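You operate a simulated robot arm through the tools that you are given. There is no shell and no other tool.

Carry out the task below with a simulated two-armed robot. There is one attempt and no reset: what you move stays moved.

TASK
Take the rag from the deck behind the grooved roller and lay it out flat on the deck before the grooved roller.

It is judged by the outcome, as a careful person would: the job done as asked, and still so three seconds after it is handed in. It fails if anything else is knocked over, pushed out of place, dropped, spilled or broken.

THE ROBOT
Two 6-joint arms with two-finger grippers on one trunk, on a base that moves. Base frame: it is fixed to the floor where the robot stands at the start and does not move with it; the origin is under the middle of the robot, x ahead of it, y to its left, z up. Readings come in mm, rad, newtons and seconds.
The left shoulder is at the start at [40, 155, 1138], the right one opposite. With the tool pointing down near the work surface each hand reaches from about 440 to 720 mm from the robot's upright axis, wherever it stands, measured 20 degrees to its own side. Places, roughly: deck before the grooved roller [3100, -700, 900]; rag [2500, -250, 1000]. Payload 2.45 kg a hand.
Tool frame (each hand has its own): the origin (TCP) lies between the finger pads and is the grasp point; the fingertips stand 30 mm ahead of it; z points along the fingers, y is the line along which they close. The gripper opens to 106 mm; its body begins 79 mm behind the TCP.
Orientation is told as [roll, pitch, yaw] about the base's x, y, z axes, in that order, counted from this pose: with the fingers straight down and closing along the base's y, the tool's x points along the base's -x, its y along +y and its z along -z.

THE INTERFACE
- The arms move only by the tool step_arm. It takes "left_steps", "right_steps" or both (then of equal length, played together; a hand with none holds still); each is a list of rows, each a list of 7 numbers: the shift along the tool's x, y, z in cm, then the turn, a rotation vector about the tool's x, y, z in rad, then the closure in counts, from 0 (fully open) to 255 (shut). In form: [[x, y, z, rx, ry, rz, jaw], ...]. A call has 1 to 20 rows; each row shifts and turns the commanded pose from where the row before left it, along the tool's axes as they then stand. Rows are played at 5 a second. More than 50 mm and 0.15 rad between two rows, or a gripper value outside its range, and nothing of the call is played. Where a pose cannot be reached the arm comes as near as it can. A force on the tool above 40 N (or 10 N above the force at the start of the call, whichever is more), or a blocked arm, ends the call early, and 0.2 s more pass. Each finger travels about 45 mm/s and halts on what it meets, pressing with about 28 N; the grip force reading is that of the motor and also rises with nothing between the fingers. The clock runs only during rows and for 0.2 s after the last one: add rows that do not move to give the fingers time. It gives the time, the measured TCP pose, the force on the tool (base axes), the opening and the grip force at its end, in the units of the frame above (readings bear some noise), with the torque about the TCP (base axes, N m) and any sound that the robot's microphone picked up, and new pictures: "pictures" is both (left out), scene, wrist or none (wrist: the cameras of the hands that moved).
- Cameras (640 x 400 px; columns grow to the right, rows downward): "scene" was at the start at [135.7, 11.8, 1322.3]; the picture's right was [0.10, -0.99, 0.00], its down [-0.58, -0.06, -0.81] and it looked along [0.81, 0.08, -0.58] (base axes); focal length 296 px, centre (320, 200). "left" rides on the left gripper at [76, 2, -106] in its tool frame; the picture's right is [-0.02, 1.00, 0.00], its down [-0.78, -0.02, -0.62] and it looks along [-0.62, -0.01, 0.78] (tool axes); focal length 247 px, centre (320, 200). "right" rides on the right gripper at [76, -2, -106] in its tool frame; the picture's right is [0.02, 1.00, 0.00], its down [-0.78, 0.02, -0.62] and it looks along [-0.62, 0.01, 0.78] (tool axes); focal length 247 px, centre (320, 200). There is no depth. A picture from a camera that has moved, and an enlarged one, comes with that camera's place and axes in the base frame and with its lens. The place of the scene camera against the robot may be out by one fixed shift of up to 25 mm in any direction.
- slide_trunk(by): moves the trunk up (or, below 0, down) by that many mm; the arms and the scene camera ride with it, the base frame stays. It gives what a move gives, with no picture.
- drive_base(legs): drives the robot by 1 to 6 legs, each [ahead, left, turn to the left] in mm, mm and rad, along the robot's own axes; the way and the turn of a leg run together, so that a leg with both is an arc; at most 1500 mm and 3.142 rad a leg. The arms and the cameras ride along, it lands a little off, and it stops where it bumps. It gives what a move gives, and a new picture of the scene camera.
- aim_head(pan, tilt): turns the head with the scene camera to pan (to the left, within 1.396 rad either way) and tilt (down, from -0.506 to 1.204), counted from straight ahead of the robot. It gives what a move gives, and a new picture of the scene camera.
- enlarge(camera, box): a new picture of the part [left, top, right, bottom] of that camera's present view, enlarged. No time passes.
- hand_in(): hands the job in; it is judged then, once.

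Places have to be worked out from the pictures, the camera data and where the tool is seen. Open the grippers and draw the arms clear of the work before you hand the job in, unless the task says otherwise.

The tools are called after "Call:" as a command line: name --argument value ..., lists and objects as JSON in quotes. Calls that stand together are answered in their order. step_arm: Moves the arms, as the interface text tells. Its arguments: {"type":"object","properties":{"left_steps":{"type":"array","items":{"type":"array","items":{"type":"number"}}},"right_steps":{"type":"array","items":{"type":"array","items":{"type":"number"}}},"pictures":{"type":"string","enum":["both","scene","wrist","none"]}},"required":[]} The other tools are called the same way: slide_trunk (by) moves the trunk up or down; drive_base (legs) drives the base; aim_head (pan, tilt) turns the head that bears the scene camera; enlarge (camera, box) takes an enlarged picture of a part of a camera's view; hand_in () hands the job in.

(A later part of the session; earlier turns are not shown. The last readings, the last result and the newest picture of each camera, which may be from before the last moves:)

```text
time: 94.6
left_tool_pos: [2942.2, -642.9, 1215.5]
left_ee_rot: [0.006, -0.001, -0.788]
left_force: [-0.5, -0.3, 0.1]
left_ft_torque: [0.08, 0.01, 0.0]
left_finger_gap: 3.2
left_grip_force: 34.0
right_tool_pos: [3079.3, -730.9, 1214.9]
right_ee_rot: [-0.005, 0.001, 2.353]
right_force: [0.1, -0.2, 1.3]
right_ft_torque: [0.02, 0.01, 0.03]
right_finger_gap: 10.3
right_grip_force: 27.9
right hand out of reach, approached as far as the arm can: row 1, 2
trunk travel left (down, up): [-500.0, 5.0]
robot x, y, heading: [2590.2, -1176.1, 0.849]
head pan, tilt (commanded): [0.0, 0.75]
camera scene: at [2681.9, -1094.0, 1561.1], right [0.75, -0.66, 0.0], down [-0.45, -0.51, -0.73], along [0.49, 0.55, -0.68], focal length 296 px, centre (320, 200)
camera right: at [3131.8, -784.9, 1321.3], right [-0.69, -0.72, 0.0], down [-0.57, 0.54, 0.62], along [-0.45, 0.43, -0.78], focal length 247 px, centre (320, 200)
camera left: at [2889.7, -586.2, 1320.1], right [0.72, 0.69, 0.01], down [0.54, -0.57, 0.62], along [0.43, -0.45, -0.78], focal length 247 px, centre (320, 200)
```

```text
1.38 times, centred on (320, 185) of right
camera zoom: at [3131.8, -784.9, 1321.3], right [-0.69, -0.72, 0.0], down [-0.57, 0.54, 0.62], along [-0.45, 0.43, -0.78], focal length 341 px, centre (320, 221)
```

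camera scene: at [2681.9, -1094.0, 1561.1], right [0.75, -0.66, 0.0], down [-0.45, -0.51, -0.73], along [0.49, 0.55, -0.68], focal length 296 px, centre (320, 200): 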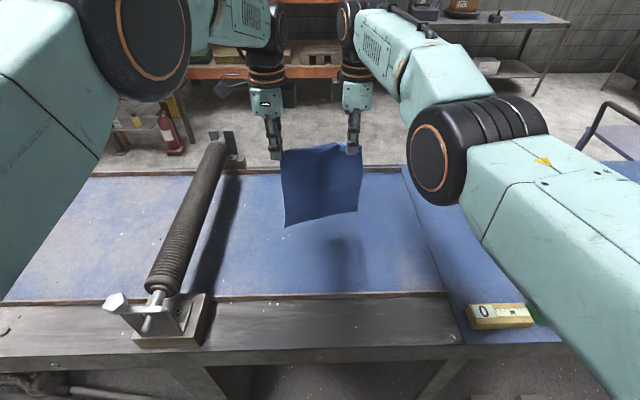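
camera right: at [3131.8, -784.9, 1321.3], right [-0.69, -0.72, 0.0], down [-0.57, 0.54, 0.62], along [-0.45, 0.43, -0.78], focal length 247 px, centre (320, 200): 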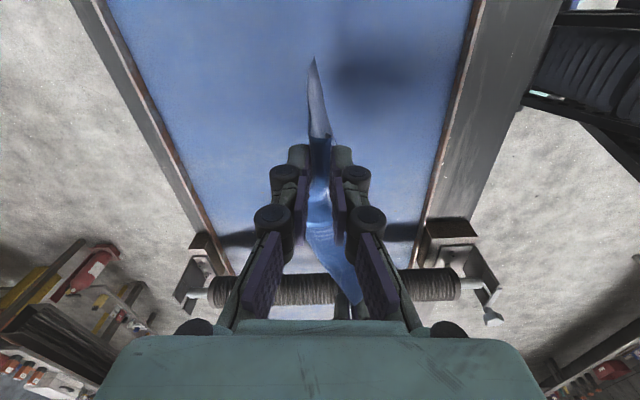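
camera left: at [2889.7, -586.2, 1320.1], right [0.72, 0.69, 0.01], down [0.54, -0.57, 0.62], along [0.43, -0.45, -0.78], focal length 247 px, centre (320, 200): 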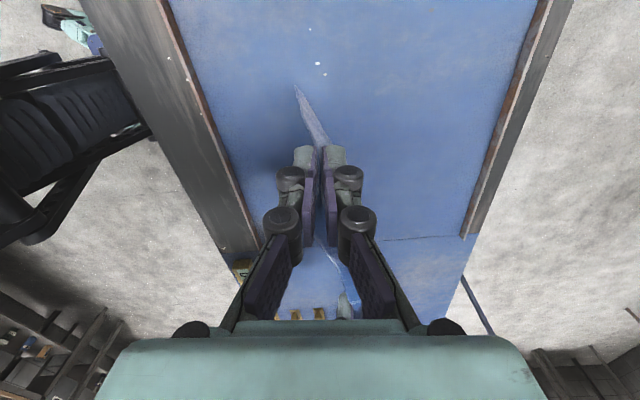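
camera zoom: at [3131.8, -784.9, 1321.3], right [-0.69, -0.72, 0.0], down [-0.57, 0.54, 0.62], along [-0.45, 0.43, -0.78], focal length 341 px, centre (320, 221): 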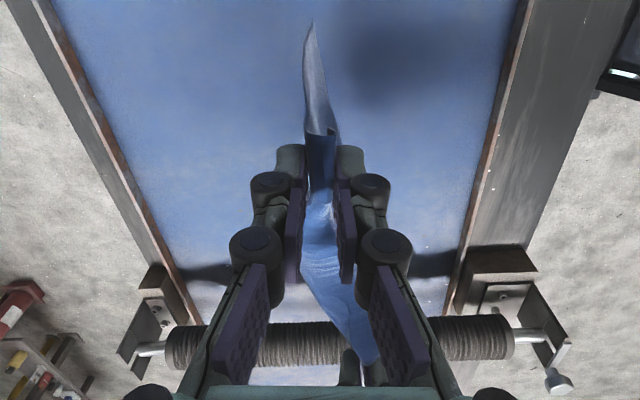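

The left hand now holds just the corner, the right still a fold; the rag hangs over the right spot anyway. The right arm is near full stretch, so I draw only the right hand back ~36 mm to be level with the left.

Call:
step_arm --right_steps '[[0, 1.2, 0, 0, 0, 0, 255], [0, 1.2, 0, 0, 0, 0, 255], [0, 1.2, 0, 0, 0, 0, 255], [0, 0, 0, 0, 0, 0, 255]]' --pictures "scene"

```text
time: 95.6
left_tool_pos: [2945.3, -637.7, 1211.4]
left_ee_rot: [0.003, -0.001, -0.789]
left_force: [0.0, -0.3, 0.1]
left_ft_torque: [0.03, -0.02, 0.0]
left_finger_gap: 2.8
left_grip_force: 34.0
right_tool_pos: [3069.9, -721.4, 1214.5]
right_ee_rot: [0.002, 0.001, 2.355]
right_force: [1.2, -0.7, -0.4]
right_ft_torque: [0.01, -0.01, 0.0]
right_finger_gap: 10.3
right_grip_force: 28.4
right hand out of reach, approached as far as the arm can: row 1, 2, 3
trunk travel left (down, up): [-500.0, 5.0]
robot x, y, heading: [2589.3, -1175.9, 0.849]
head pan, tilt (commanded): [0.0, 0.75]
camera scene: at [2685.3, -1088.9, 1560.6], right [0.75, -0.66, 0.0], down [-0.45, -0.51, -0.73], along [0.48, 0.55, -0.68], focal length 296 px, centre (320, 200)
```

scene: 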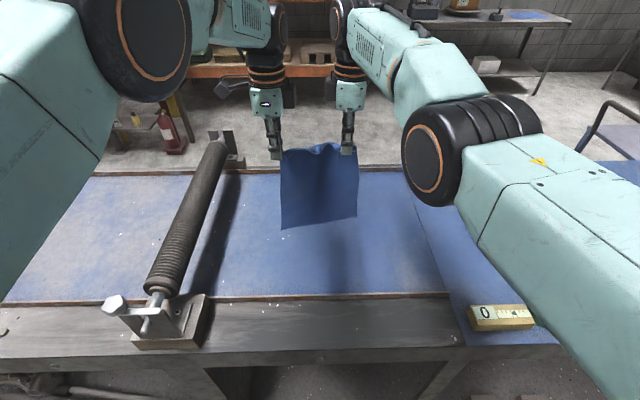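

The right arm is stretched straight and answered sideways instead of back. I try a combined move down and back to bend its elbow again.

Call:
step_arm --right_steps '[[0, 1.0, 1.0, 0, 0, 0, 255], [0, 1.0, 1.0, 0, 0, 0, 255], [0, 1.0, 0, 0, 0, 0, 255], [0, 0, 0, 0, 0, 0, 255]]' --left_steps '[[0, 0, 1.0, 0, 0, 0, 255], [0, 0, 1.0, 0, 0, 0, 255], [0, 0, 0, 0, 0, 0, 255], [0, 0, 0, 0, 0, 0, 255]]' --pictures "scene"

```text
time: 96.6
left_tool_pos: [2946.4, -638.7, 1192.5]
left_ee_rot: [0.0, -0.001, -0.789]
left_force: [1.4, 0.6, -0.7]
left_ft_torque: [0.02, -0.04, 0.05]
left_finger_gap: 3.1
left_grip_force: 33.8
right_tool_pos: [3062.6, -717.0, 1195.4]
right_ee_rot: [0.0, 0.0, 2.353]
right_force: [-0.1, -0.2, -0.3]
right_ft_torque: [-0.02, 0.03, 0.01]
right_finger_gap: 10.6
right_grip_force: 28.1
right hand out of reach, approached as far as the arm can: row 1, 2, 3
trunk travel left (down, up): [-500.0, 5.0]
robot x, y, heading: [2592.5, -1175.5, 0.846]
head pan, tilt (commanded): [0.0, 0.75]
camera scene: at [2685.7, -1089.7, 1560.6], right [0.75, -0.66, 0.0], down [-0.45, -0.51, -0.73], along [0.48, 0.55, -0.68], focal length 296 px, centre (320, 200)
```

scene: 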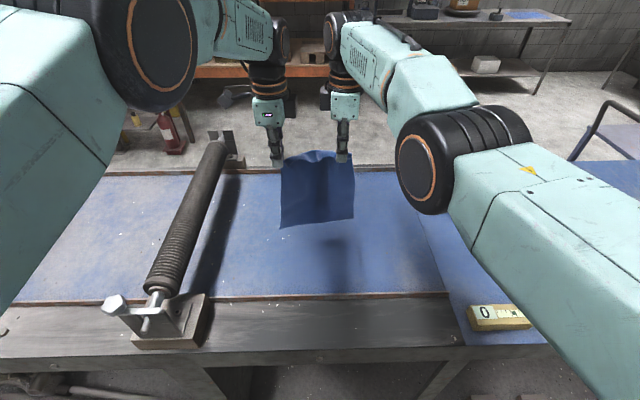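

The right arm is stuck at its straight-elbow limit. Lowering it should bend the elbow again; I lower both hands 3 cm and bring the left back 3 cm so the cloth stays slack when the right comes free.

Call:
step_arm --left_steps '[[0, -1.0, 1.0, 0, 0, 0, 255], [0, -1.0, 1.0, 0, 0, 0, 255], [0, -1.0, 1.0, 0, 0, 0, 255], [0, 0, 0, 0, 0, 0, 255]]' --right_steps '[[0.2, 0, 1.0, 0, 0, 0, 255], [0.2, 0, 1.0, 0, 0, 0, 255], [0.2, 0, 1.0, 0, 0, 0, 255], [0, 0, 0, 0, 0, 0, 255]]' --pictures "scene"

```text
time: 97.6
left_tool_pos: [2924.0, -661.8, 1163.6]
left_ee_rot: [0.004, 0.001, -0.791]
left_force: [-0.7, -1.3, 0.0]
left_ft_torque: [0.05, -0.07, 0.01]
left_finger_gap: 3.0
left_grip_force: 34.6
right_tool_pos: [3065.2, -719.7, 1167.7]
right_ee_rot: [-0.001, 0.002, 2.354]
right_force: [-0.4, -0.7, -0.2]
right_ft_torque: [0.04, 0.03, 0.0]
right_finger_gap: 10.2
right_grip_force: 28.1
trunk travel left (down, up): [-500.0, 5.0]
robot x, y, heading: [2588.9, -1176.0, 0.846]
head pan, tilt (commanded): [0.0, 0.75]
camera scene: at [2683.3, -1091.0, 1560.8], right [0.75, -0.66, 0.0], down [-0.45, -0.51, -0.73], along [0.48, 0.55, -0.68], focal length 296 px, centre (320, 200)
```

scene: 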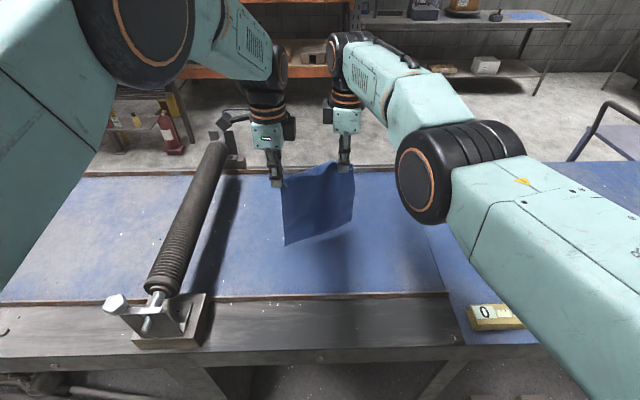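

No reach warning this time. I try drawing the right hand back again in small steps.

Call:
step_arm --right_steps '[[0.2, 0.8, 0.3, 0, 0, 0, 255], [0.2, 0.8, 0.3, 0, 0, 0, 255], [0, 0, 0, 0, 0, 0, 255]]' --pictures "none"

```text
time: 98.4
left_tool_pos: [2924.8, -660.7, 1162.6]
left_ee_rot: [0.001, 0.0, -0.788]
left_force: [-1.0, -0.6, -1.1]
left_ft_torque: [0.06, -0.06, 0.03]
left_finger_gap: 2.5
left_grip_force: 34.2
right_tool_pos: [3064.4, -718.4, 1159.4]
right_ee_rot: [-0.002, 0.0, 2.356]
right_force: [0.4, 0.5, -0.5]
right_ft_torque: [-0.01, -0.01, 0.03]
right_finger_gap: 10.5
right_grip_force: 27.8
right hand out of reach, approached as far as the arm can: row 1, 2
trunk travel left (down, up): [-500.0, 5.0]
robot x, y, heading: [2591.7, -1177.5, 0.849]
head pan, tilt (commanded): [0.0, 0.75]
```

The right hand still can't go back along its stretched direction, though it follows downward moves. I bring the left forward level with it, and will lay the cloth using the base (backwards) and the arms/trunk (downwards).

Call:
step_arm --left_steps '[[0, 1.0, 0, 0, 0, 0, 255], [0, 1.0, 0, 0, 0, 0, 255], [0, 1.0, 0, 0, 0, 0, 255], [0, 0, 0, 0, 0, 0, 255]]' --pictures "both"

```text
time: 99.4
left_tool_pos: [2945.3, -639.3, 1160.9]
left_ee_rot: [0.002, -0.001, -0.788]
left_force: [-0.8, -1.8, 0.0]
left_ft_torque: [0.04, -0.07, -0.01]
left_finger_gap: 3.1
left_grip_force: 34.1
right_tool_pos: [3066.2, -718.5, 1160.2]
right_ee_rot: [0.0, -0.001, 2.355]
right_force: [-0.3, 0.3, -0.5]
right_ft_torque: [0.03, -0.01, -0.01]
right_finger_gap: 10.7
right_grip_force: 27.6
trunk travel left (down, up): [-500.0, 5.0]
robot x, y, heading: [2590.8, -1177.0, 0.852]
head pan, tilt (commanded): [0.0, 0.75]
camera scene: at [2685.2, -1090.0, 1560.6], right [0.75, -0.66, 0.0], down [-0.45, -0.51, -0.73], along [0.48, 0.55, -0.68], focal length 296 px, centre (320, 200)
camera left: at [2892.3, -583.1, 1267.7], right [0.73, 0.69, 0.0], down [0.54, -0.57, 0.62], along [0.43, -0.45, -0.78], focal length 247 px, centre (320, 200)
```

scene: 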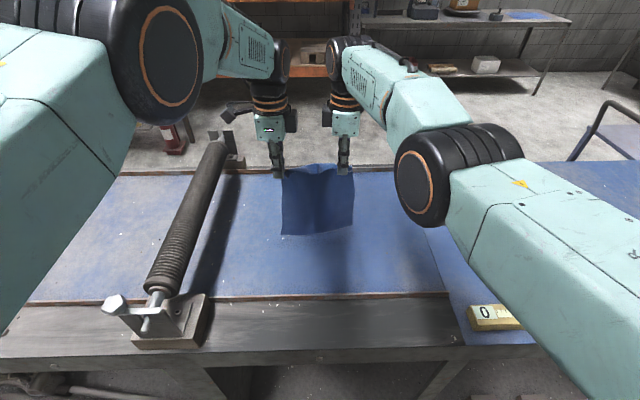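
left: 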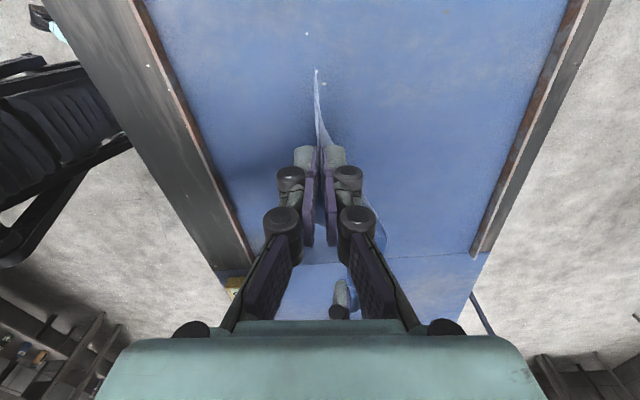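

Left's lower corner just touches the deck since it hangs from the corner (231 mm) while the right hangs from a fold (186 mm). I raise the left 6.5 cm and the right 2.5 cm so the bottom edge is level and clear, before stepping the base 25 mm closer.

Call:
step_arm --left_steps '[[0, 0, -2.0, 0, 0, 0, 255], [0, 0, -2.0, 0, 0, 0, 255], [0, 0, -2.0, 0, 0, 0, 255], [0, 0, -0.5, 0, 0, 0, 255]]' --right_steps '[[0, 0, -0.8, 0, 0, 0, 255], [0, 0, -0.8, 0, 0, 0, 255], [0, 0, -0.9, 0, 0, 0, 255], [0, 0, 0, 0, 0, 0, 255]]' --pictures "both"

```text
time: 100.4
left_tool_pos: [2945.6, -639.6, 1227.4]
left_ee_rot: [0.003, 0.001, -0.788]
left_force: [0.3, 0.2, -0.6]
left_ft_torque: [0.02, -0.02, 0.01]
left_finger_gap: 2.1
left_grip_force: 25.0
right_tool_pos: [3064.3, -718.2, 1186.1]
right_ee_rot: [-0.003, 0.001, 2.353]
right_force: [-0.2, -0.1, -0.2]
right_ft_torque: [0.02, 0.01, 0.0]
right_finger_gap: 10.5
right_grip_force: 28.5
trunk travel left (down, up): [-500.0, 5.0]
robot x, y, heading: [2588.6, -1176.5, 0.848]
head pan, tilt (commanded): [0.0, 0.75]
camera scene: at [2684.2, -1090.2, 1560.7], right [0.75, -0.66, 0.0], down [-0.45, -0.51, -0.73], along [0.48, 0.55, -0.68], focal length 296 px, centre (320, 200)
camera right: at [3118.4, -772.5, 1292.2], right [-0.69, -0.72, 0.0], down [-0.57, 0.54, 0.62], along [-0.45, 0.43, -0.78], focal length 247 px, centre (320, 200)
camera left: at [2892.4, -583.1, 1334.3], right [0.73, 0.69, 0.0], down [0.54, -0.57, 0.62], along [0.43, -0.45, -0.78], focal length 247 px, centre (320, 200)
```

scene: 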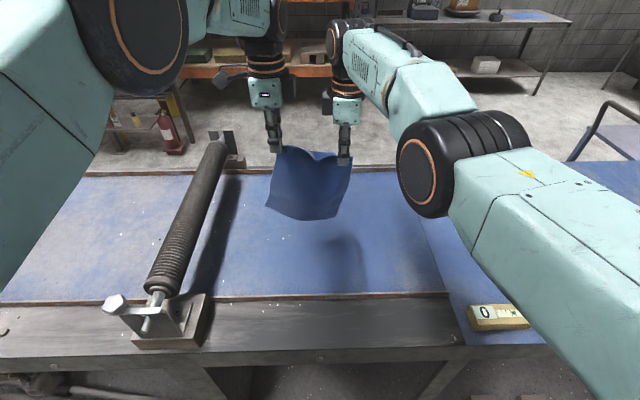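
right: 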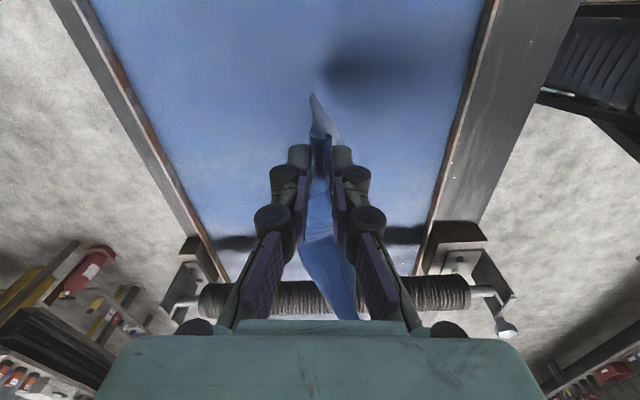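
left: 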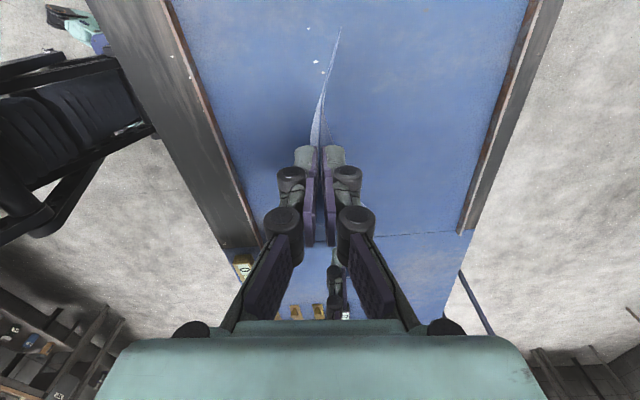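

Call:
enlarge --camera "scene" --box '[230, 70, 390, 240]'

Call:
enlarge --camera "left" --box '[260, 10, 400, 330]'

```text
2.35 times, centred on (310, 155) of scene
camera zoom: at [2684.2, -1090.2, 1560.7], right [0.75, -0.66, 0.0], down [-0.45, -0.51, -0.73], along [0.48, 0.55, -0.68], focal length 696 px, centre (344, 306)
```

zoom: 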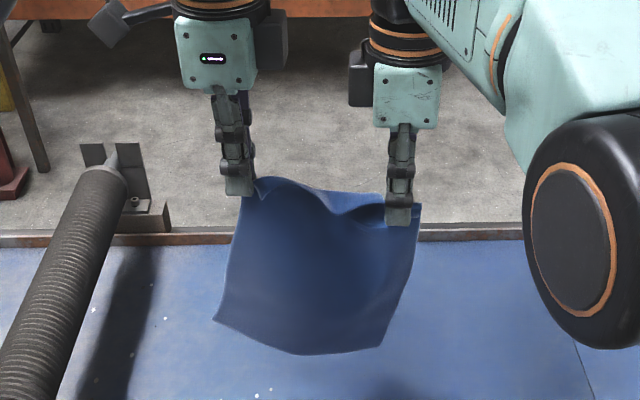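

```text
1.25 times, centred on (330, 170) of left
camera zoom: at [2892.4, -583.1, 1334.3], right [0.73, 0.69, 0.0], down [0.54, -0.57, 0.62], along [0.43, -0.45, -0.78], focal length 309 px, centre (308, 238)
```

zoom: 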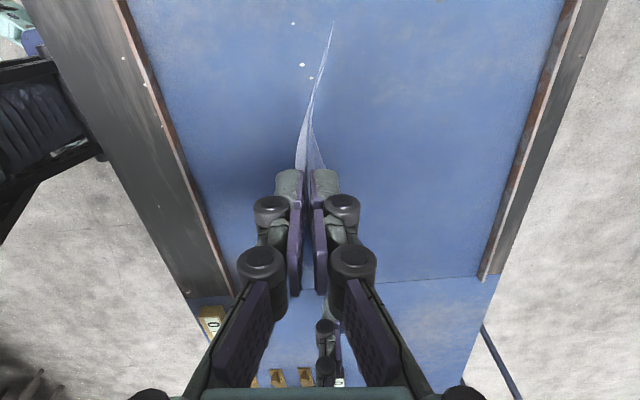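

Both hands still hold the rag, the bottom edge level about 45 mm above the deck. I lower both 45 mm so the far edge touches down, then start backing away.

Call:
step_arm --left_steps '[[0, 0, 1.5, 0, 0, 0, 255], [0, 0, 1.5, 0, 0, 0, 255], [0, 0, 1.5, 0, 0, 0, 255]]' --right_steps '[[0, 0, 1.5, 0, 0, 0, 255], [0, 0, 1.5, 0, 0, 0, 255], [0, 0, 1.5, 0, 0, 0, 255]]' --pictures "none"

Call:
drive_base --legs '[[-30, 0, 0]]'

```text
time: 101.2
left_tool_pos: [2943.8, -637.6, 1182.3]
left_ee_rot: [0.002, -0.001, -0.791]
left_force: [1.3, 0.0, -1.8]
left_ft_torque: [0.02, 0.03, 0.0]
left_finger_gap: 1.8
left_grip_force: 25.2
right_tool_pos: [3066.6, -717.4, 1139.6]
right_ee_rot: [-0.001, -0.001, 2.351]
right_force: [0.2, -0.3, -0.3]
right_ft_torque: [-0.01, -0.02, 0.02]
right_finger_gap: 10.7
right_grip_force: 27.8
trunk travel left (down, up): [-500.0, 5.0]
robot x, y, heading: [2593.6, -1176.2, 0.852]
head pan, tilt (commanded): [0.0, 0.75]
```

```text
time: 102.3
left_tool_pos: [2928.7, -657.0, 1178.8]
left_ee_rot: [-0.006, 0.001, -0.789]
left_force: [0.9, 0.5, -1.7]
left_ft_torque: [-0.06, 0.07, 0.01]
left_finger_gap: 4.1
left_grip_force: 28.5
right_tool_pos: [3049.2, -737.9, 1139.9]
right_ee_rot: [0.003, 0.001, 2.354]
right_force: [0.3, -2.3, 2.6]
right_ft_torque: [0.17, 0.0, 0.04]
right_finger_gap: 10.1
right_grip_force: 28.0
trunk travel left (down, up): [-500.0, 5.0]
robot x, y, heading: [2569.0, -1204.1, 0.85]
head pan, tilt (commanded): [0.0, 0.75]
camera scene: at [2668.5, -1108.3, 1560.1], right [0.75, -0.66, 0.0], down [-0.45, -0.51, -0.73], along [0.48, 0.55, -0.69], focal length 296 px, centre (320, 200)
```

scene: 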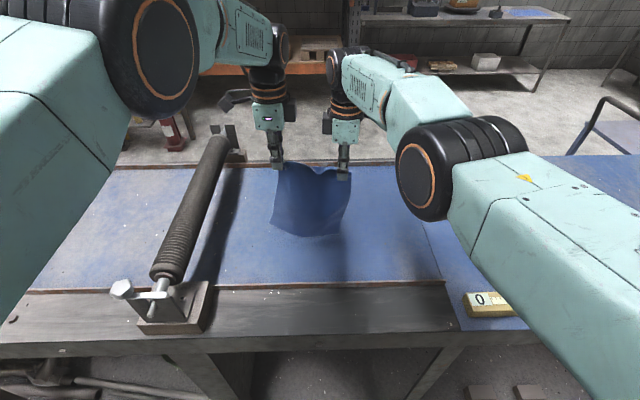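

The far edge is down and the hands have come back about 25 mm. I lower both (left a bit more and slightly back) and keep alternating with small backward drives.

Call:
step_arm --left_steps '[[0, -0.4, 1.6, 0, 0, 0, 255], [0, -0.4, 1.6, 0, 0, 0, 255]]' --right_steps '[[0, 0, 1.2, 0, 0, 0, 255], [0, 0, 1.2, 0, 0, 0, 255]]' --pictures "wrist"

Call:
drive_base --legs '[[-28, 0, 0]]'

```text
time: 102.9
left_tool_pos: [2918.8, -665.5, 1150.9]
left_ee_rot: [0.0, -0.001, -0.79]
left_force: [0.4, -0.6, 0.6]
left_ft_torque: [-0.04, -0.01, 0.01]
left_finger_gap: 4.3
left_grip_force: 25.5
right_tool_pos: [3046.6, -743.6, 1118.3]
right_ee_rot: [-0.004, 0.0, 2.353]
right_force: [0.2, 0.7, 0.5]
right_ft_torque: [-0.02, 0.05, -0.01]
right_finger_gap: 4.2
right_grip_force: 27.0
trunk travel left (down, up): [-500.0, 5.0]
robot x, y, heading: [2570.4, -1202.5, 0.848]
head pan, tilt (commanded): [0.0, 0.75]
camera right: at [3099.2, -796.9, 1224.4], right [-0.69, -0.72, 0.0], down [-0.57, 0.54, 0.62], along [-0.45, 0.43, -0.78], focal length 247 px, centre (320, 200)
camera left: at [2866.7, -608.6, 1256.5], right [0.73, 0.69, 0.0], down [0.54, -0.57, 0.62], along [0.43, -0.45, -0.78], focal length 247 px, centre (320, 200)
```

right: 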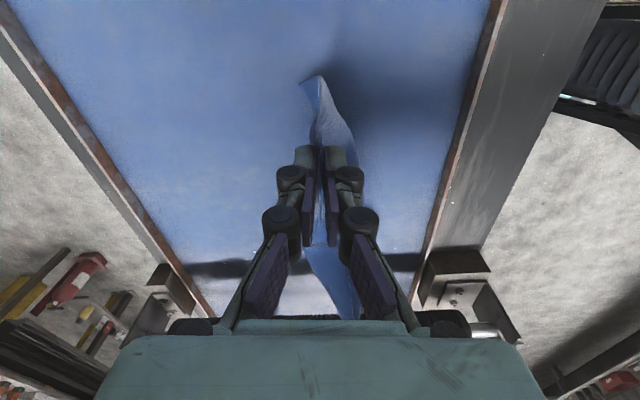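
left: 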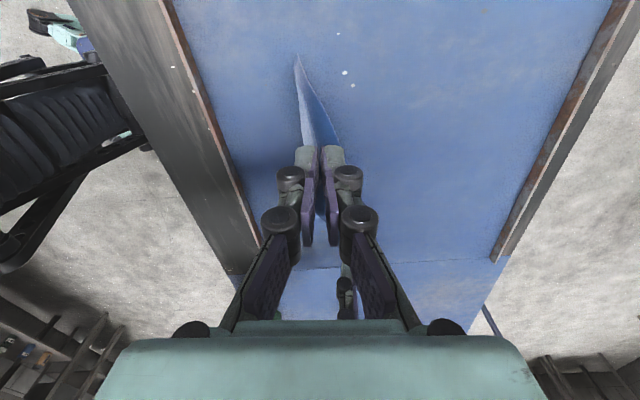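

```text
time: 103.9
left_tool_pos: [2910.4, -672.9, 1144.1]
left_ee_rot: [-0.01, -0.003, -0.79]
left_force: [0.2, 0.1, 0.7]
left_ft_torque: [0.02, -0.05, 0.05]
left_finger_gap: 1.6
left_grip_force: 30.8
right_tool_pos: [3038.2, -751.2, 1111.7]
right_ee_rot: [0.011, 0.004, 2.353]
right_force: [-0.2, 1.1, -0.6]
right_ft_torque: [-0.05, 0.05, -0.01]
right_finger_gap: 3.1
right_grip_force: 25.4
trunk travel left (down, up): [-500.0, 5.0]
robot x, y, heading: [2559.7, -1214.2, 0.851]
head pan, tilt (commanded): [0.0, 0.75]
stopped in leg 1: the robot was blocked; the commanded pose is now the measured one
camera scene: at [2659.7, -1116.4, 1559.5], right [0.75, -0.66, 0.0], down [-0.46, -0.52, -0.72], along [0.48, 0.54, -0.69], focal length 296 px, centre (320, 200)
```

scene: 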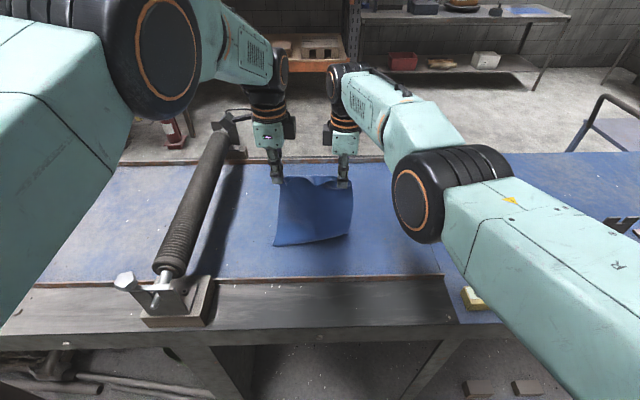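

The base reported being blocked while backing, so I stop driving and look carefully at what is touching and how the cloth hangs.

Call:
step_arm --left_steps '[[0, 0, 0, 0, 0, 0, 255]]' --right_steps '[[0, 0, 0, 0, 0, 0, 255]]' --pictures "both"

Call:
enlarge --camera "scene" --box '[200, 80, 400, 260]'

Call:
enlarge --camera "left" --box '[0, 0, 320, 200]'

```text
time: 104.3
left_tool_pos: [2901.9, -683.7, 1153.9]
left_ee_rot: [0.006, -0.001, -0.787]
left_force: [0.5, 0.9, -1.2]
left_ft_torque: [0.04, 0.0, -0.02]
left_finger_gap: 0.5
left_grip_force: 21.8
right_tool_pos: [3028.8, -763.7, 1120.6]
right_ee_rot: [-0.003, 0.002, 2.352]
right_force: [0.4, -0.3, -1.9]
right_ft_torque: [0.02, -0.01, -0.01]
right_finger_gap: 4.9
right_grip_force: 33.5
trunk travel left (down, up): [-500.0, 5.0]
robot x, y, heading: [2558.6, -1214.0, 0.85]
head pan, tilt (commanded): [0.0, 0.75]
camera scene: at [2646.6, -1133.5, 1561.4], right [0.75, -0.66, 0.0], down [-0.45, -0.51, -0.74], along [0.49, 0.55, -0.68], focal length 296 px, centre (320, 200)
camera right: at [3081.0, -817.0, 1227.2], right [-0.69, -0.72, 0.0], down [-0.57, 0.54, 0.62], along [-0.44, 0.43, -0.78], focal length 247 px, centre (320, 200)
camera left: at [2848.4, -628.8, 1260.1], right [0.73, 0.69, 0.01], down [0.54, -0.57, 0.62], along [0.43, -0.45, -0.78], focal length 247 px, centre (320, 200)
```

scene: 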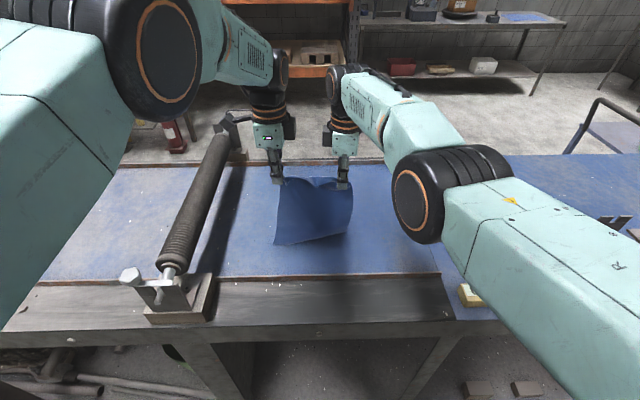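
right: 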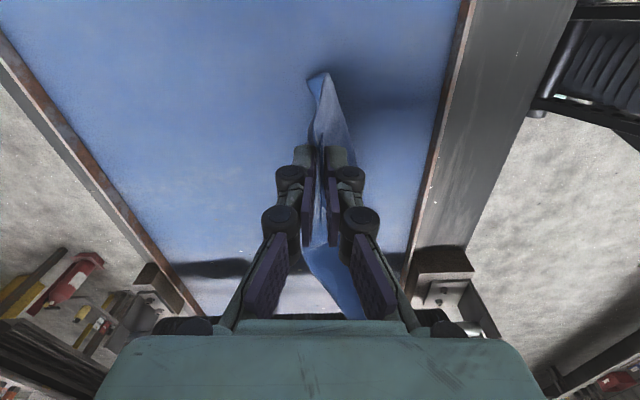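
left: 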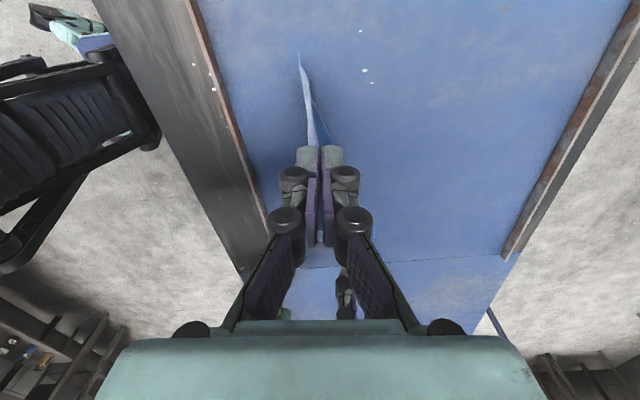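

```text
2.22 times, centred on (300, 170) of scene
camera zoom: at [2646.6, -1133.5, 1561.4], right [0.75, -0.66, 0.0], down [-0.45, -0.51, -0.74], along [0.49, 0.55, -0.68], focal length 657 px, centre (364, 267)
```

zoom: 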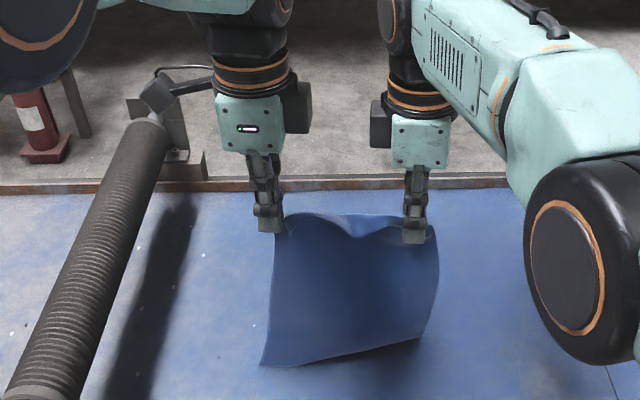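

```text
2.00 times, centred on (160, 100) of left
camera zoom: at [2848.4, -628.8, 1260.1], right [0.73, 0.69, 0.01], down [0.54, -0.57, 0.62], along [0.43, -0.45, -0.78], focal length 494 px, centre (640, 400)
```

zoom: 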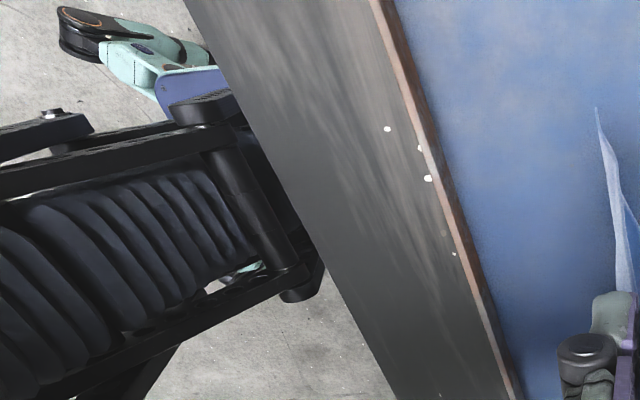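

The cloth is still hanging from both hands with its lower edge just on the deck, leaning slightly towards me. I test whether the right arm, now lower, can move back again.

Call:
step_arm --right_steps '[[0, 0.7, 0, 0, 0, 0, 255], [0, 0.7, 0, 0, 0, 0, 255]]' --left_steps '[[0, -0.5, 0, 0, 0, 0, 255], [0, -0.5, 0, 0, 0, 0, 255]]' --pictures "scene"

```text
time: 104.9
left_tool_pos: [2892.7, -695.8, 1156.9]
left_ee_rot: [0.011, 0.002, -0.791]
left_force: [-0.9, -0.7, -1.3]
left_ft_torque: [0.09, -0.03, 0.02]
left_finger_gap: 4.3
left_grip_force: 35.7
right_tool_pos: [3026.4, -765.8, 1123.2]
right_ee_rot: [-0.006, 0.003, 2.352]
right_force: [-0.5, -0.5, -0.8]
right_ft_torque: [0.11, -0.03, 0.01]
right_finger_gap: 2.8
right_grip_force: 25.1
right hand out of reach, approached as far as the arm can: row 1, 2
trunk travel left (down, up): [-500.0, 5.0]
robot x, y, heading: [2560.1, -1209.0, 0.848]
head pan, tilt (commanded): [0.0, 0.75]
camera scene: at [2644.6, -1137.8, 1561.7], right [0.75, -0.66, 0.0], down [-0.45, -0.51, -0.74], along [0.49, 0.55, -0.67], focal length 296 px, centre (320, 200)
```

scene: 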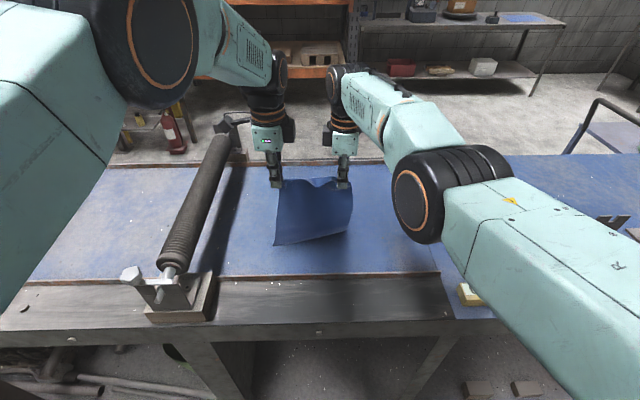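

Call:
step_arm --right_steps '[[0, 1.5, 0, 0, 0, 0, 255], [0, 1.5, 0, 0, 0, 0, 255], [0, 1.0, 0, 0, 0, 0, 255]]' --pictures "both"

```text
time: 105.7
left_tool_pos: [2895.5, -690.3, 1154.7]
left_ee_rot: [0.005, 0.0, -0.791]
left_force: [-1.7, -1.3, 0.1]
left_ft_torque: [0.09, -0.07, -0.02]
left_finger_gap: 0.2
left_grip_force: 24.9
right_tool_pos: [3029.1, -761.6, 1120.9]
right_ee_rot: [-0.003, 0.001, 2.353]
right_force: [0.2, -1.9, 2.4]
right_ft_torque: [-0.01, 0.0, 0.0]
right_finger_gap: 1.8
right_grip_force: 28.8
right hand out of reach, approached as far as the arm can: row 1, 2, 3
trunk travel left (down, up): [-500.0, 5.0]
robot x, y, heading: [2559.6, -1209.8, 0.848]
head pan, tilt (commanded): [0.0, 0.75]
camera scene: at [2647.3, -1132.2, 1561.3], right [0.75, -0.66, 0.0], down [-0.45, -0.51, -0.74], along [0.49, 0.55, -0.68], focal length 296 px, centre (320, 200)
camera right: at [3081.6, -816.1, 1226.8], right [-0.69, -0.72, 0.0], down [-0.57, 0.54, 0.62], along [-0.44, 0.43, -0.78], focal length 247 px, centre (320, 200)
```

scene: 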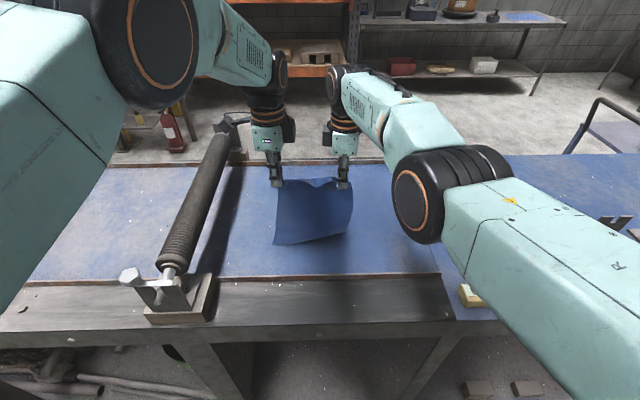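
right: 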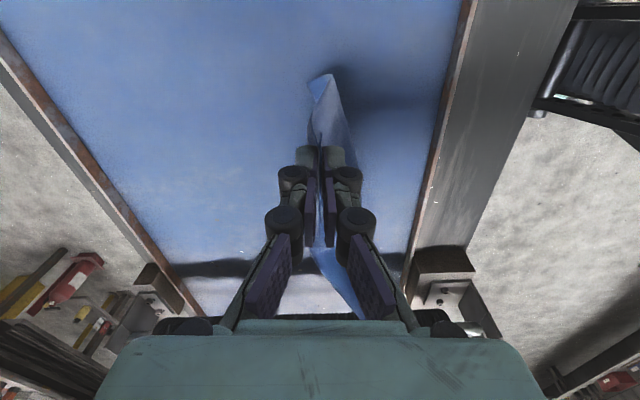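

The right arm won't retract radially for now, and the rag leans with its lower edge toward me. The cloth slides easily on the deck, so I'll set it down here by lowering straight down in stages, watching how it falls.

Call:
step_arm --left_steps '[[0, 0, 1.5, 0, 0, 0, 255], [0, 0, 1.5, 0, 0, 0, 255], [0, 0, 1.5, 0, 0, 0, 255]]' --right_steps '[[0, 0, 1.2, 0, 0, 0, 255], [0, 0, 1.2, 0, 0, 0, 255], [0, 0, 1.2, 0, 0, 0, 255]]' --pictures "both"

```text
time: 106.5
left_tool_pos: [2898.8, -685.1, 1104.4]
left_ee_rot: [0.001, 0.001, -0.789]
left_force: [-0.7, -0.5, 1.6]
left_ft_torque: [-0.06, 0.06, -0.01]
left_finger_gap: 0.5
left_grip_force: 23.6
right_tool_pos: [3030.8, -762.1, 1080.4]
right_ee_rot: [0.002, 0.003, 2.352]
right_force: [1.5, 0.0, -0.1]
right_ft_torque: [-0.04, 0.06, -0.01]
right_finger_gap: 4.7
right_grip_force: 27.9
right hand out of reach, approached as far as the arm can: row 3
trunk travel left (down, up): [-500.0, 5.0]
robot x, y, heading: [2555.4, -1215.8, 0.845]
head pan, tilt (commanded): [0.0, 0.75]
camera scene: at [2652.3, -1125.9, 1560.6], right [0.75, -0.66, 0.0], down [-0.45, -0.51, -0.73], along [0.48, 0.55, -0.68], focal length 296 px, centre (320, 200)
camera right: at [3085.0, -814.6, 1186.9], right [-0.69, -0.72, 0.0], down [-0.56, 0.55, 0.62], along [-0.45, 0.43, -0.79], focal length 247 px, centre (320, 200)
camera left: at [2845.8, -629.7, 1210.0], right [0.72, 0.69, 0.0], down [0.54, -0.57, 0.62], along [0.43, -0.45, -0.78], focal length 247 px, centre (320, 200)
```

scene: 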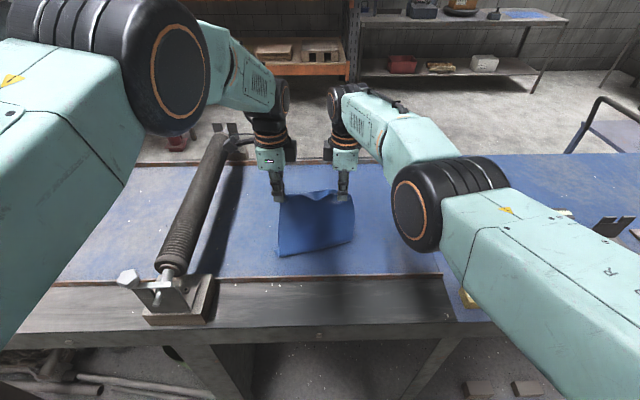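
right: 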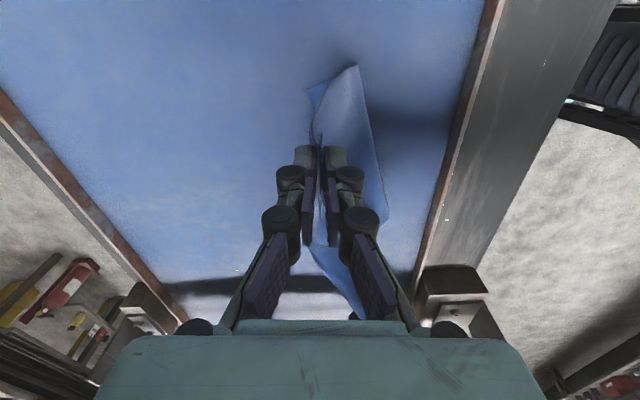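
left: 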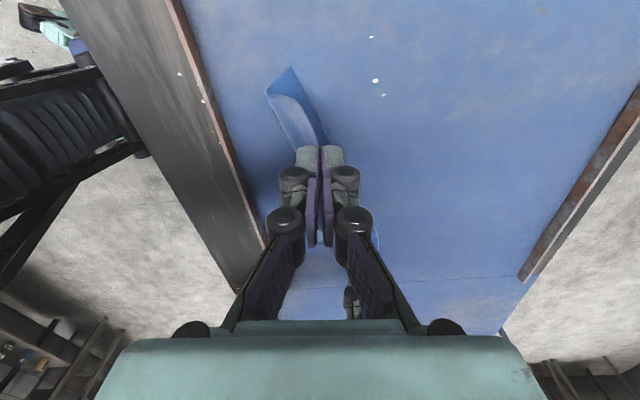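

The cloth now bellies toward me with its far edge tucked forward, which is the right shape for laying it back; it only needs to be further in. I lift both hands 6 cm to free the edge, then drive the base forward again.

Call:
step_arm --left_steps '[[0, 0, -1.5, 0, 0, 0, 255], [0, 0, -1.5, 0, 0, 0, 255], [0, 0, -1.5, 0, 0, 0, 255], [0, 0, -1.5, 0, 0, 0, 255], [0, 0, -1.0, 0, 0, 0, 255]]' --right_steps '[[0, 0, -1.5, 0, 0, 0, 255], [0, 0, -1.5, 0, 0, 0, 255], [0, 0, -1.5, 0, 0, 0, 255], [0, 0, -1.5, 0, 0, 0, 255], [0, 0, -1.0, 0, 0, 0, 255]]' --pictures "both"

```text
time: 107.7
left_tool_pos: [2894.4, -690.2, 1177.4]
left_ee_rot: [0.005, -0.001, -0.787]
left_force: [-0.4, 0.0, 1.7]
left_ft_torque: [0.08, 0.04, 0.04]
left_finger_gap: 1.6
left_grip_force: 30.9
right_tool_pos: [3028.9, -759.8, 1153.3]
right_ee_rot: [-0.001, 0.005, 2.352]
right_force: [-0.3, 0.4, 0.5]
right_ft_torque: [0.0, 0.04, 0.0]
right_finger_gap: 3.8
right_grip_force: 34.0
right hand out of reach, approached as far as the arm can: row 3
trunk travel left (down, up): [-500.0, 5.0]
robot x, y, heading: [2559.7, -1219.4, 0.847]
head pan, tilt (commanded): [0.0, 0.75]
camera scene: at [2648.1, -1131.8, 1561.2], right [0.75, -0.66, 0.0], down [-0.45, -0.51, -0.73], along [0.49, 0.55, -0.68], focal length 296 px, centre (320, 200)
camera right: at [3082.4, -813.9, 1259.4], right [-0.69, -0.72, 0.0], down [-0.57, 0.55, 0.62], along [-0.44, 0.43, -0.79], focal length 247 px, centre (320, 200)
camera left: at [2841.9, -634.8, 1284.0], right [0.73, 0.69, 0.0], down [0.54, -0.57, 0.62], along [0.43, -0.45, -0.78], focal length 247 px, centre (320, 200)
```

scene: 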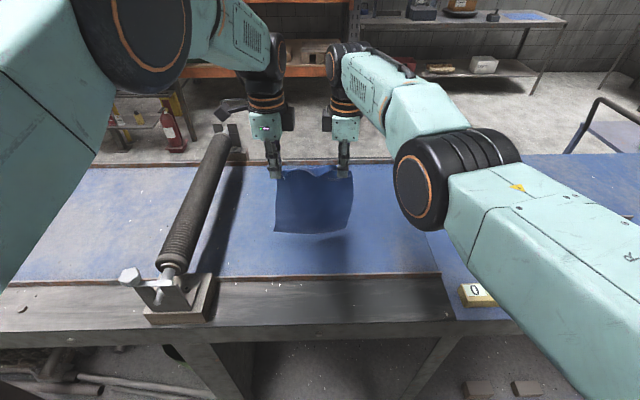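
right: 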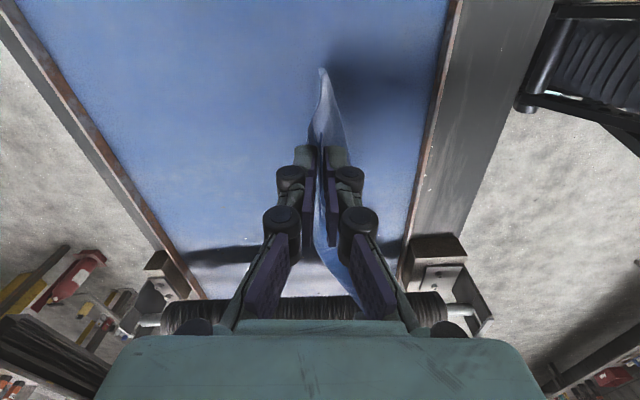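
left: 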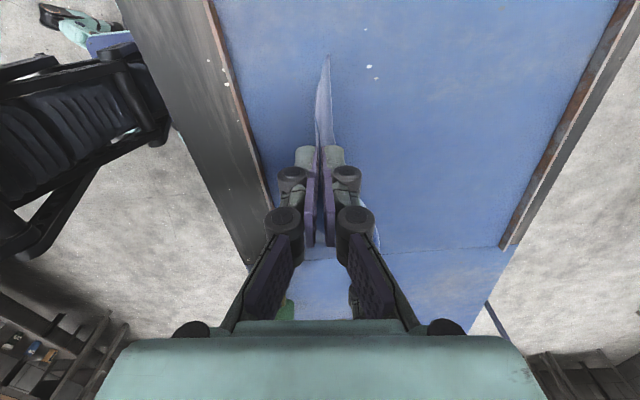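

The rag hangs level and clear again. I raise 2 cm more and drive the base 60 mm forward (to about 320 mm from the edge).

Call:
step_arm --left_steps '[[0, 0, -1.0, 0, 0, 0, 255], [0, 0, -1.0, 0, 0, 0, 255]]' --right_steps '[[0, 0, -1.0, 0, 0, 0, 255], [0, 0, -1.0, 0, 0, 0, 255]]' --pictures "none"

Call:
drive_base --legs '[[60, 0, 0]]'

```text
time: 108.3
left_tool_pos: [2896.7, -688.3, 1197.7]
left_ee_rot: [0.005, 0.001, -0.786]
left_force: [0.9, 0.5, -0.9]
left_ft_torque: [0.03, -0.03, 0.01]
left_finger_gap: 5.1
left_grip_force: 28.5
right_tool_pos: [3029.6, -758.7, 1171.3]
right_ee_rot: [0.001, 0.004, 2.355]
right_force: [1.0, 0.7, 1.3]
right_ft_torque: [-0.01, 0.06, -0.01]
right_finger_gap: 3.8
right_grip_force: 34.2
trunk travel left (down, up): [-500.0, 5.0]
robot x, y, heading: [2561.7, -1214.5, 0.845]
head pan, tilt (commanded): [0.0, 0.75]
```

```text
time: 109.7
left_tool_pos: [2939.5, -642.1, 1194.9]
left_ee_rot: [0.001, 0.0, -0.789]
left_force: [-0.5, -0.8, 0.2]
left_ft_torque: [0.04, -0.03, -0.02]
left_finger_gap: 1.9
left_grip_force: 32.2
right_tool_pos: [3074.0, -709.8, 1168.8]
right_ee_rot: [0.01, 0.006, 2.352]
right_force: [0.4, 0.5, 0.8]
right_ft_torque: [0.02, 0.0, -0.03]
right_finger_gap: 2.7
right_grip_force: 30.5
trunk travel left (down, up): [-500.0, 5.0]
robot x, y, heading: [2597.1, -1165.1, 0.848]
head pan, tilt (commanded): [0.0, 0.75]
camera scene: at [2695.6, -1079.0, 1560.5], right [0.75, -0.66, 0.0], down [-0.45, -0.51, -0.73], along [0.48, 0.55, -0.68], focal length 296 px, centre (320, 200)
```

scene: 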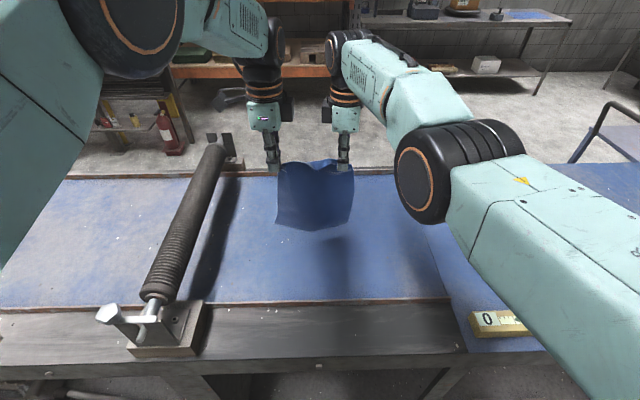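

Base is now ~320 mm from the edge, not blocked. I level the left hand forward 25 mm, then lower with the trunk 35 mm and look at the lower edge.

Call:
step_arm --left_steps '[[0, 1.2, 0, 0, 0, 0, 255], [0, 1.2, 0, 0, 0, 0, 255]]' --pictures "none"

Call:
slide_trunk --by -35

Call:
step_arm --left_steps '[[0, 0, 0, 0, 0, 0, 255]]' --right_steps '[[0, 0, 0, 0, 0, 0, 255]]' --pictures "both"

```text
time: 110.3
left_tool_pos: [2959.1, -623.2, 1192.7]
left_ee_rot: [-0.003, 0.0, -0.79]
left_force: [0.7, -0.1, 0.0]
left_ft_torque: [-0.05, 0.04, -0.02]
left_finger_gap: 2.9
left_grip_force: 33.6
right_tool_pos: [3076.3, -707.9, 1166.5]
right_ee_rot: [0.012, 0.004, 2.35]
right_force: [-0.5, 0.2, 1.1]
right_ft_torque: [0.02, -0.02, -0.03]
right_finger_gap: 1.4
right_grip_force: 28.1
trunk travel left (down, up): [-500.0, 5.0]
robot x, y, heading: [2603.8, -1166.5, 0.845]
head pan, tilt (commanded): [0.0, 0.75]
```

```text
time: 111.1
left_tool_pos: [2957.1, -622.9, 1158.9]
left_ee_rot: [-0.002, 0.0, -0.789]
left_force: [1.5, 0.5, -0.5]
left_ft_torque: [-0.13, 0.04, -0.01]
left_finger_gap: 0.0
left_grip_force: 24.9
right_tool_pos: [3073.5, -708.2, 1134.0]
right_ee_rot: [0.013, 0.004, 2.352]
right_force: [0.8, 0.7, -0.6]
right_ft_torque: [-0.06, 0.05, -0.02]
right_finger_gap: 5.2
right_grip_force: 33.8
trunk travel left (down, up): [-465.0, 40.0]
robot x, y, heading: [2601.0, -1167.9, 0.844]
head pan, tilt (commanded): [0.0, 0.75]
```

```text
time: 111.5
left_tool_pos: [2954.8, -626.0, 1161.6]
left_ee_rot: [0.002, 0.0, -0.79]
left_force: [1.0, -0.1, 1.6]
left_ft_torque: [-0.07, 0.11, -0.01]
left_finger_gap: 0.1
left_grip_force: 24.5
right_tool_pos: [3072.0, -711.0, 1135.7]
right_ee_rot: [0.008, 0.005, 2.351]
right_force: [-0.3, -0.2, 0.9]
right_ft_torque: [0.0, 0.01, 0.01]
right_finger_gap: 4.4
right_grip_force: 25.8
trunk travel left (down, up): [-465.0, 40.0]
robot x, y, heading: [2597.7, -1168.3, 0.849]
head pan, tilt (commanded): [0.0, 0.75]
camera scene: at [2694.2, -1080.5, 1526.6], right [0.75, -0.66, 0.0], down [-0.45, -0.51, -0.73], along [0.48, 0.55, -0.68], focal length 296 px, centre (320, 200)
camera right: at [3126.7, -763.5, 1241.9], right [-0.7, -0.72, 0.01], down [-0.56, 0.55, 0.62], along [-0.45, 0.42, -0.79], focal length 247 px, centre (320, 200)
camera left: at [2902.8, -570.2, 1267.7], right [0.73, 0.69, 0.0], down [0.54, -0.57, 0.62], along [0.43, -0.45, -0.78], focal length 247 px, centre (320, 200)
```

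scene: 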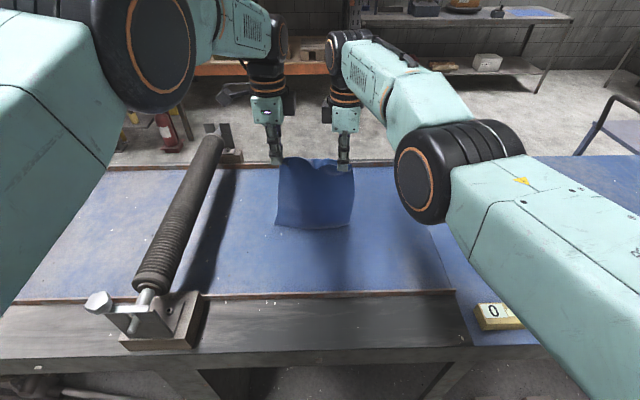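
right: 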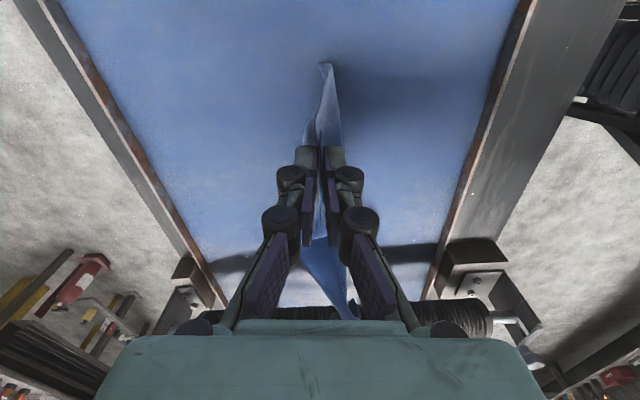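
left: 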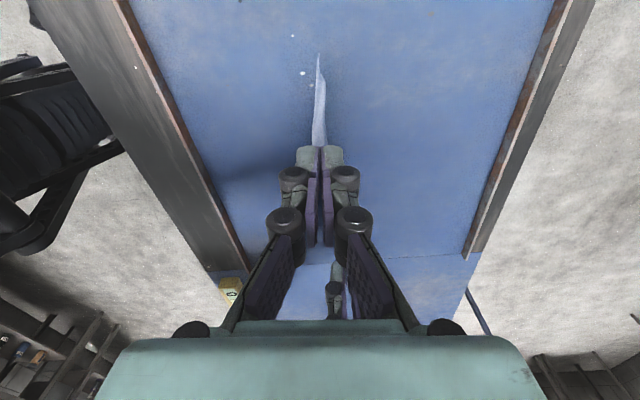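

The lower edge is about at deck level. I lower the trunk another 40 mm so it bellies, then check the shape.

Call:
slide_trunk --by -40

Call:
step_arm --left_steps '[[0, 0, 0, 0, 0, 0, 255]]' --right_steps '[[0, 0, 0, 0, 0, 0, 255]]' --pictures "both"

```text
time: 112.4
left_tool_pos: [2957.8, -624.1, 1117.9]
left_ee_rot: [-0.001, 0.0, -0.788]
left_force: [0.0, -0.8, -1.0]
left_ft_torque: [-0.08, 0.13, 0.01]
left_finger_gap: 2.0
left_grip_force: 25.5
right_tool_pos: [3075.3, -707.0, 1092.6]
right_ee_rot: [0.013, 0.004, 2.351]
right_force: [0.8, 0.4, -0.2]
right_ft_torque: [-0.03, 0.03, -0.01]
right_finger_gap: 4.1
right_grip_force: 26.2
trunk travel left (down, up): [-425.0, 80.0]
robot x, y, heading: [2600.0, -1168.0, 0.846]
head pan, tilt (commanded): [0.0, 0.75]
```

```text
time: 112.8
left_tool_pos: [2954.5, -627.6, 1122.3]
left_ee_rot: [0.004, 0.0, -0.789]
left_force: [0.3, -0.2, 0.3]
left_ft_torque: [0.06, -0.03, 0.02]
left_finger_gap: 1.0
left_grip_force: 24.0
right_tool_pos: [3072.2, -710.6, 1096.6]
right_ee_rot: [0.007, 0.005, 2.352]
right_force: [-0.4, -0.6, -0.8]
right_ft_torque: [-0.02, 0.0, 0.0]
right_finger_gap: 2.0
right_grip_force: 23.2
trunk travel left (down, up): [-425.0, 80.0]
robot x, y, heading: [2600.6, -1167.2, 0.84]
head pan, tilt (commanded): [0.0, 0.75]
camera scene: at [2692.2, -1081.9, 1486.4], right [0.75, -0.66, 0.0], down [-0.45, -0.51, -0.73], along [0.49, 0.55, -0.68], focal length 296 px, centre (320, 200)
camera right: at [3125.2, -764.6, 1202.8], right [-0.7, -0.72, 0.01], down [-0.56, 0.55, 0.62], along [-0.45, 0.43, -0.79], focal length 247 px, centre (320, 200)
camera left: at [2901.2, -571.4, 1228.3], right [0.73, 0.69, 0.0], down [0.54, -0.57, 0.62], along [0.43, -0.45, -0.78], focal length 247 px, centre (320, 200)
```

scene: 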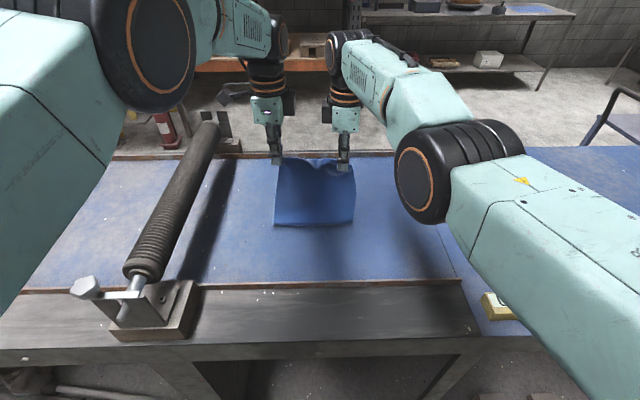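
right: 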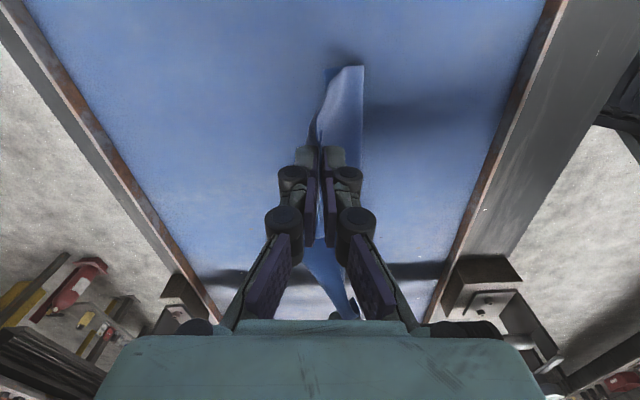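
left: 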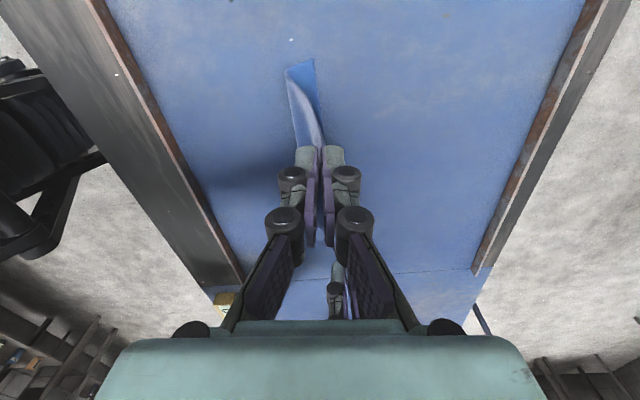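

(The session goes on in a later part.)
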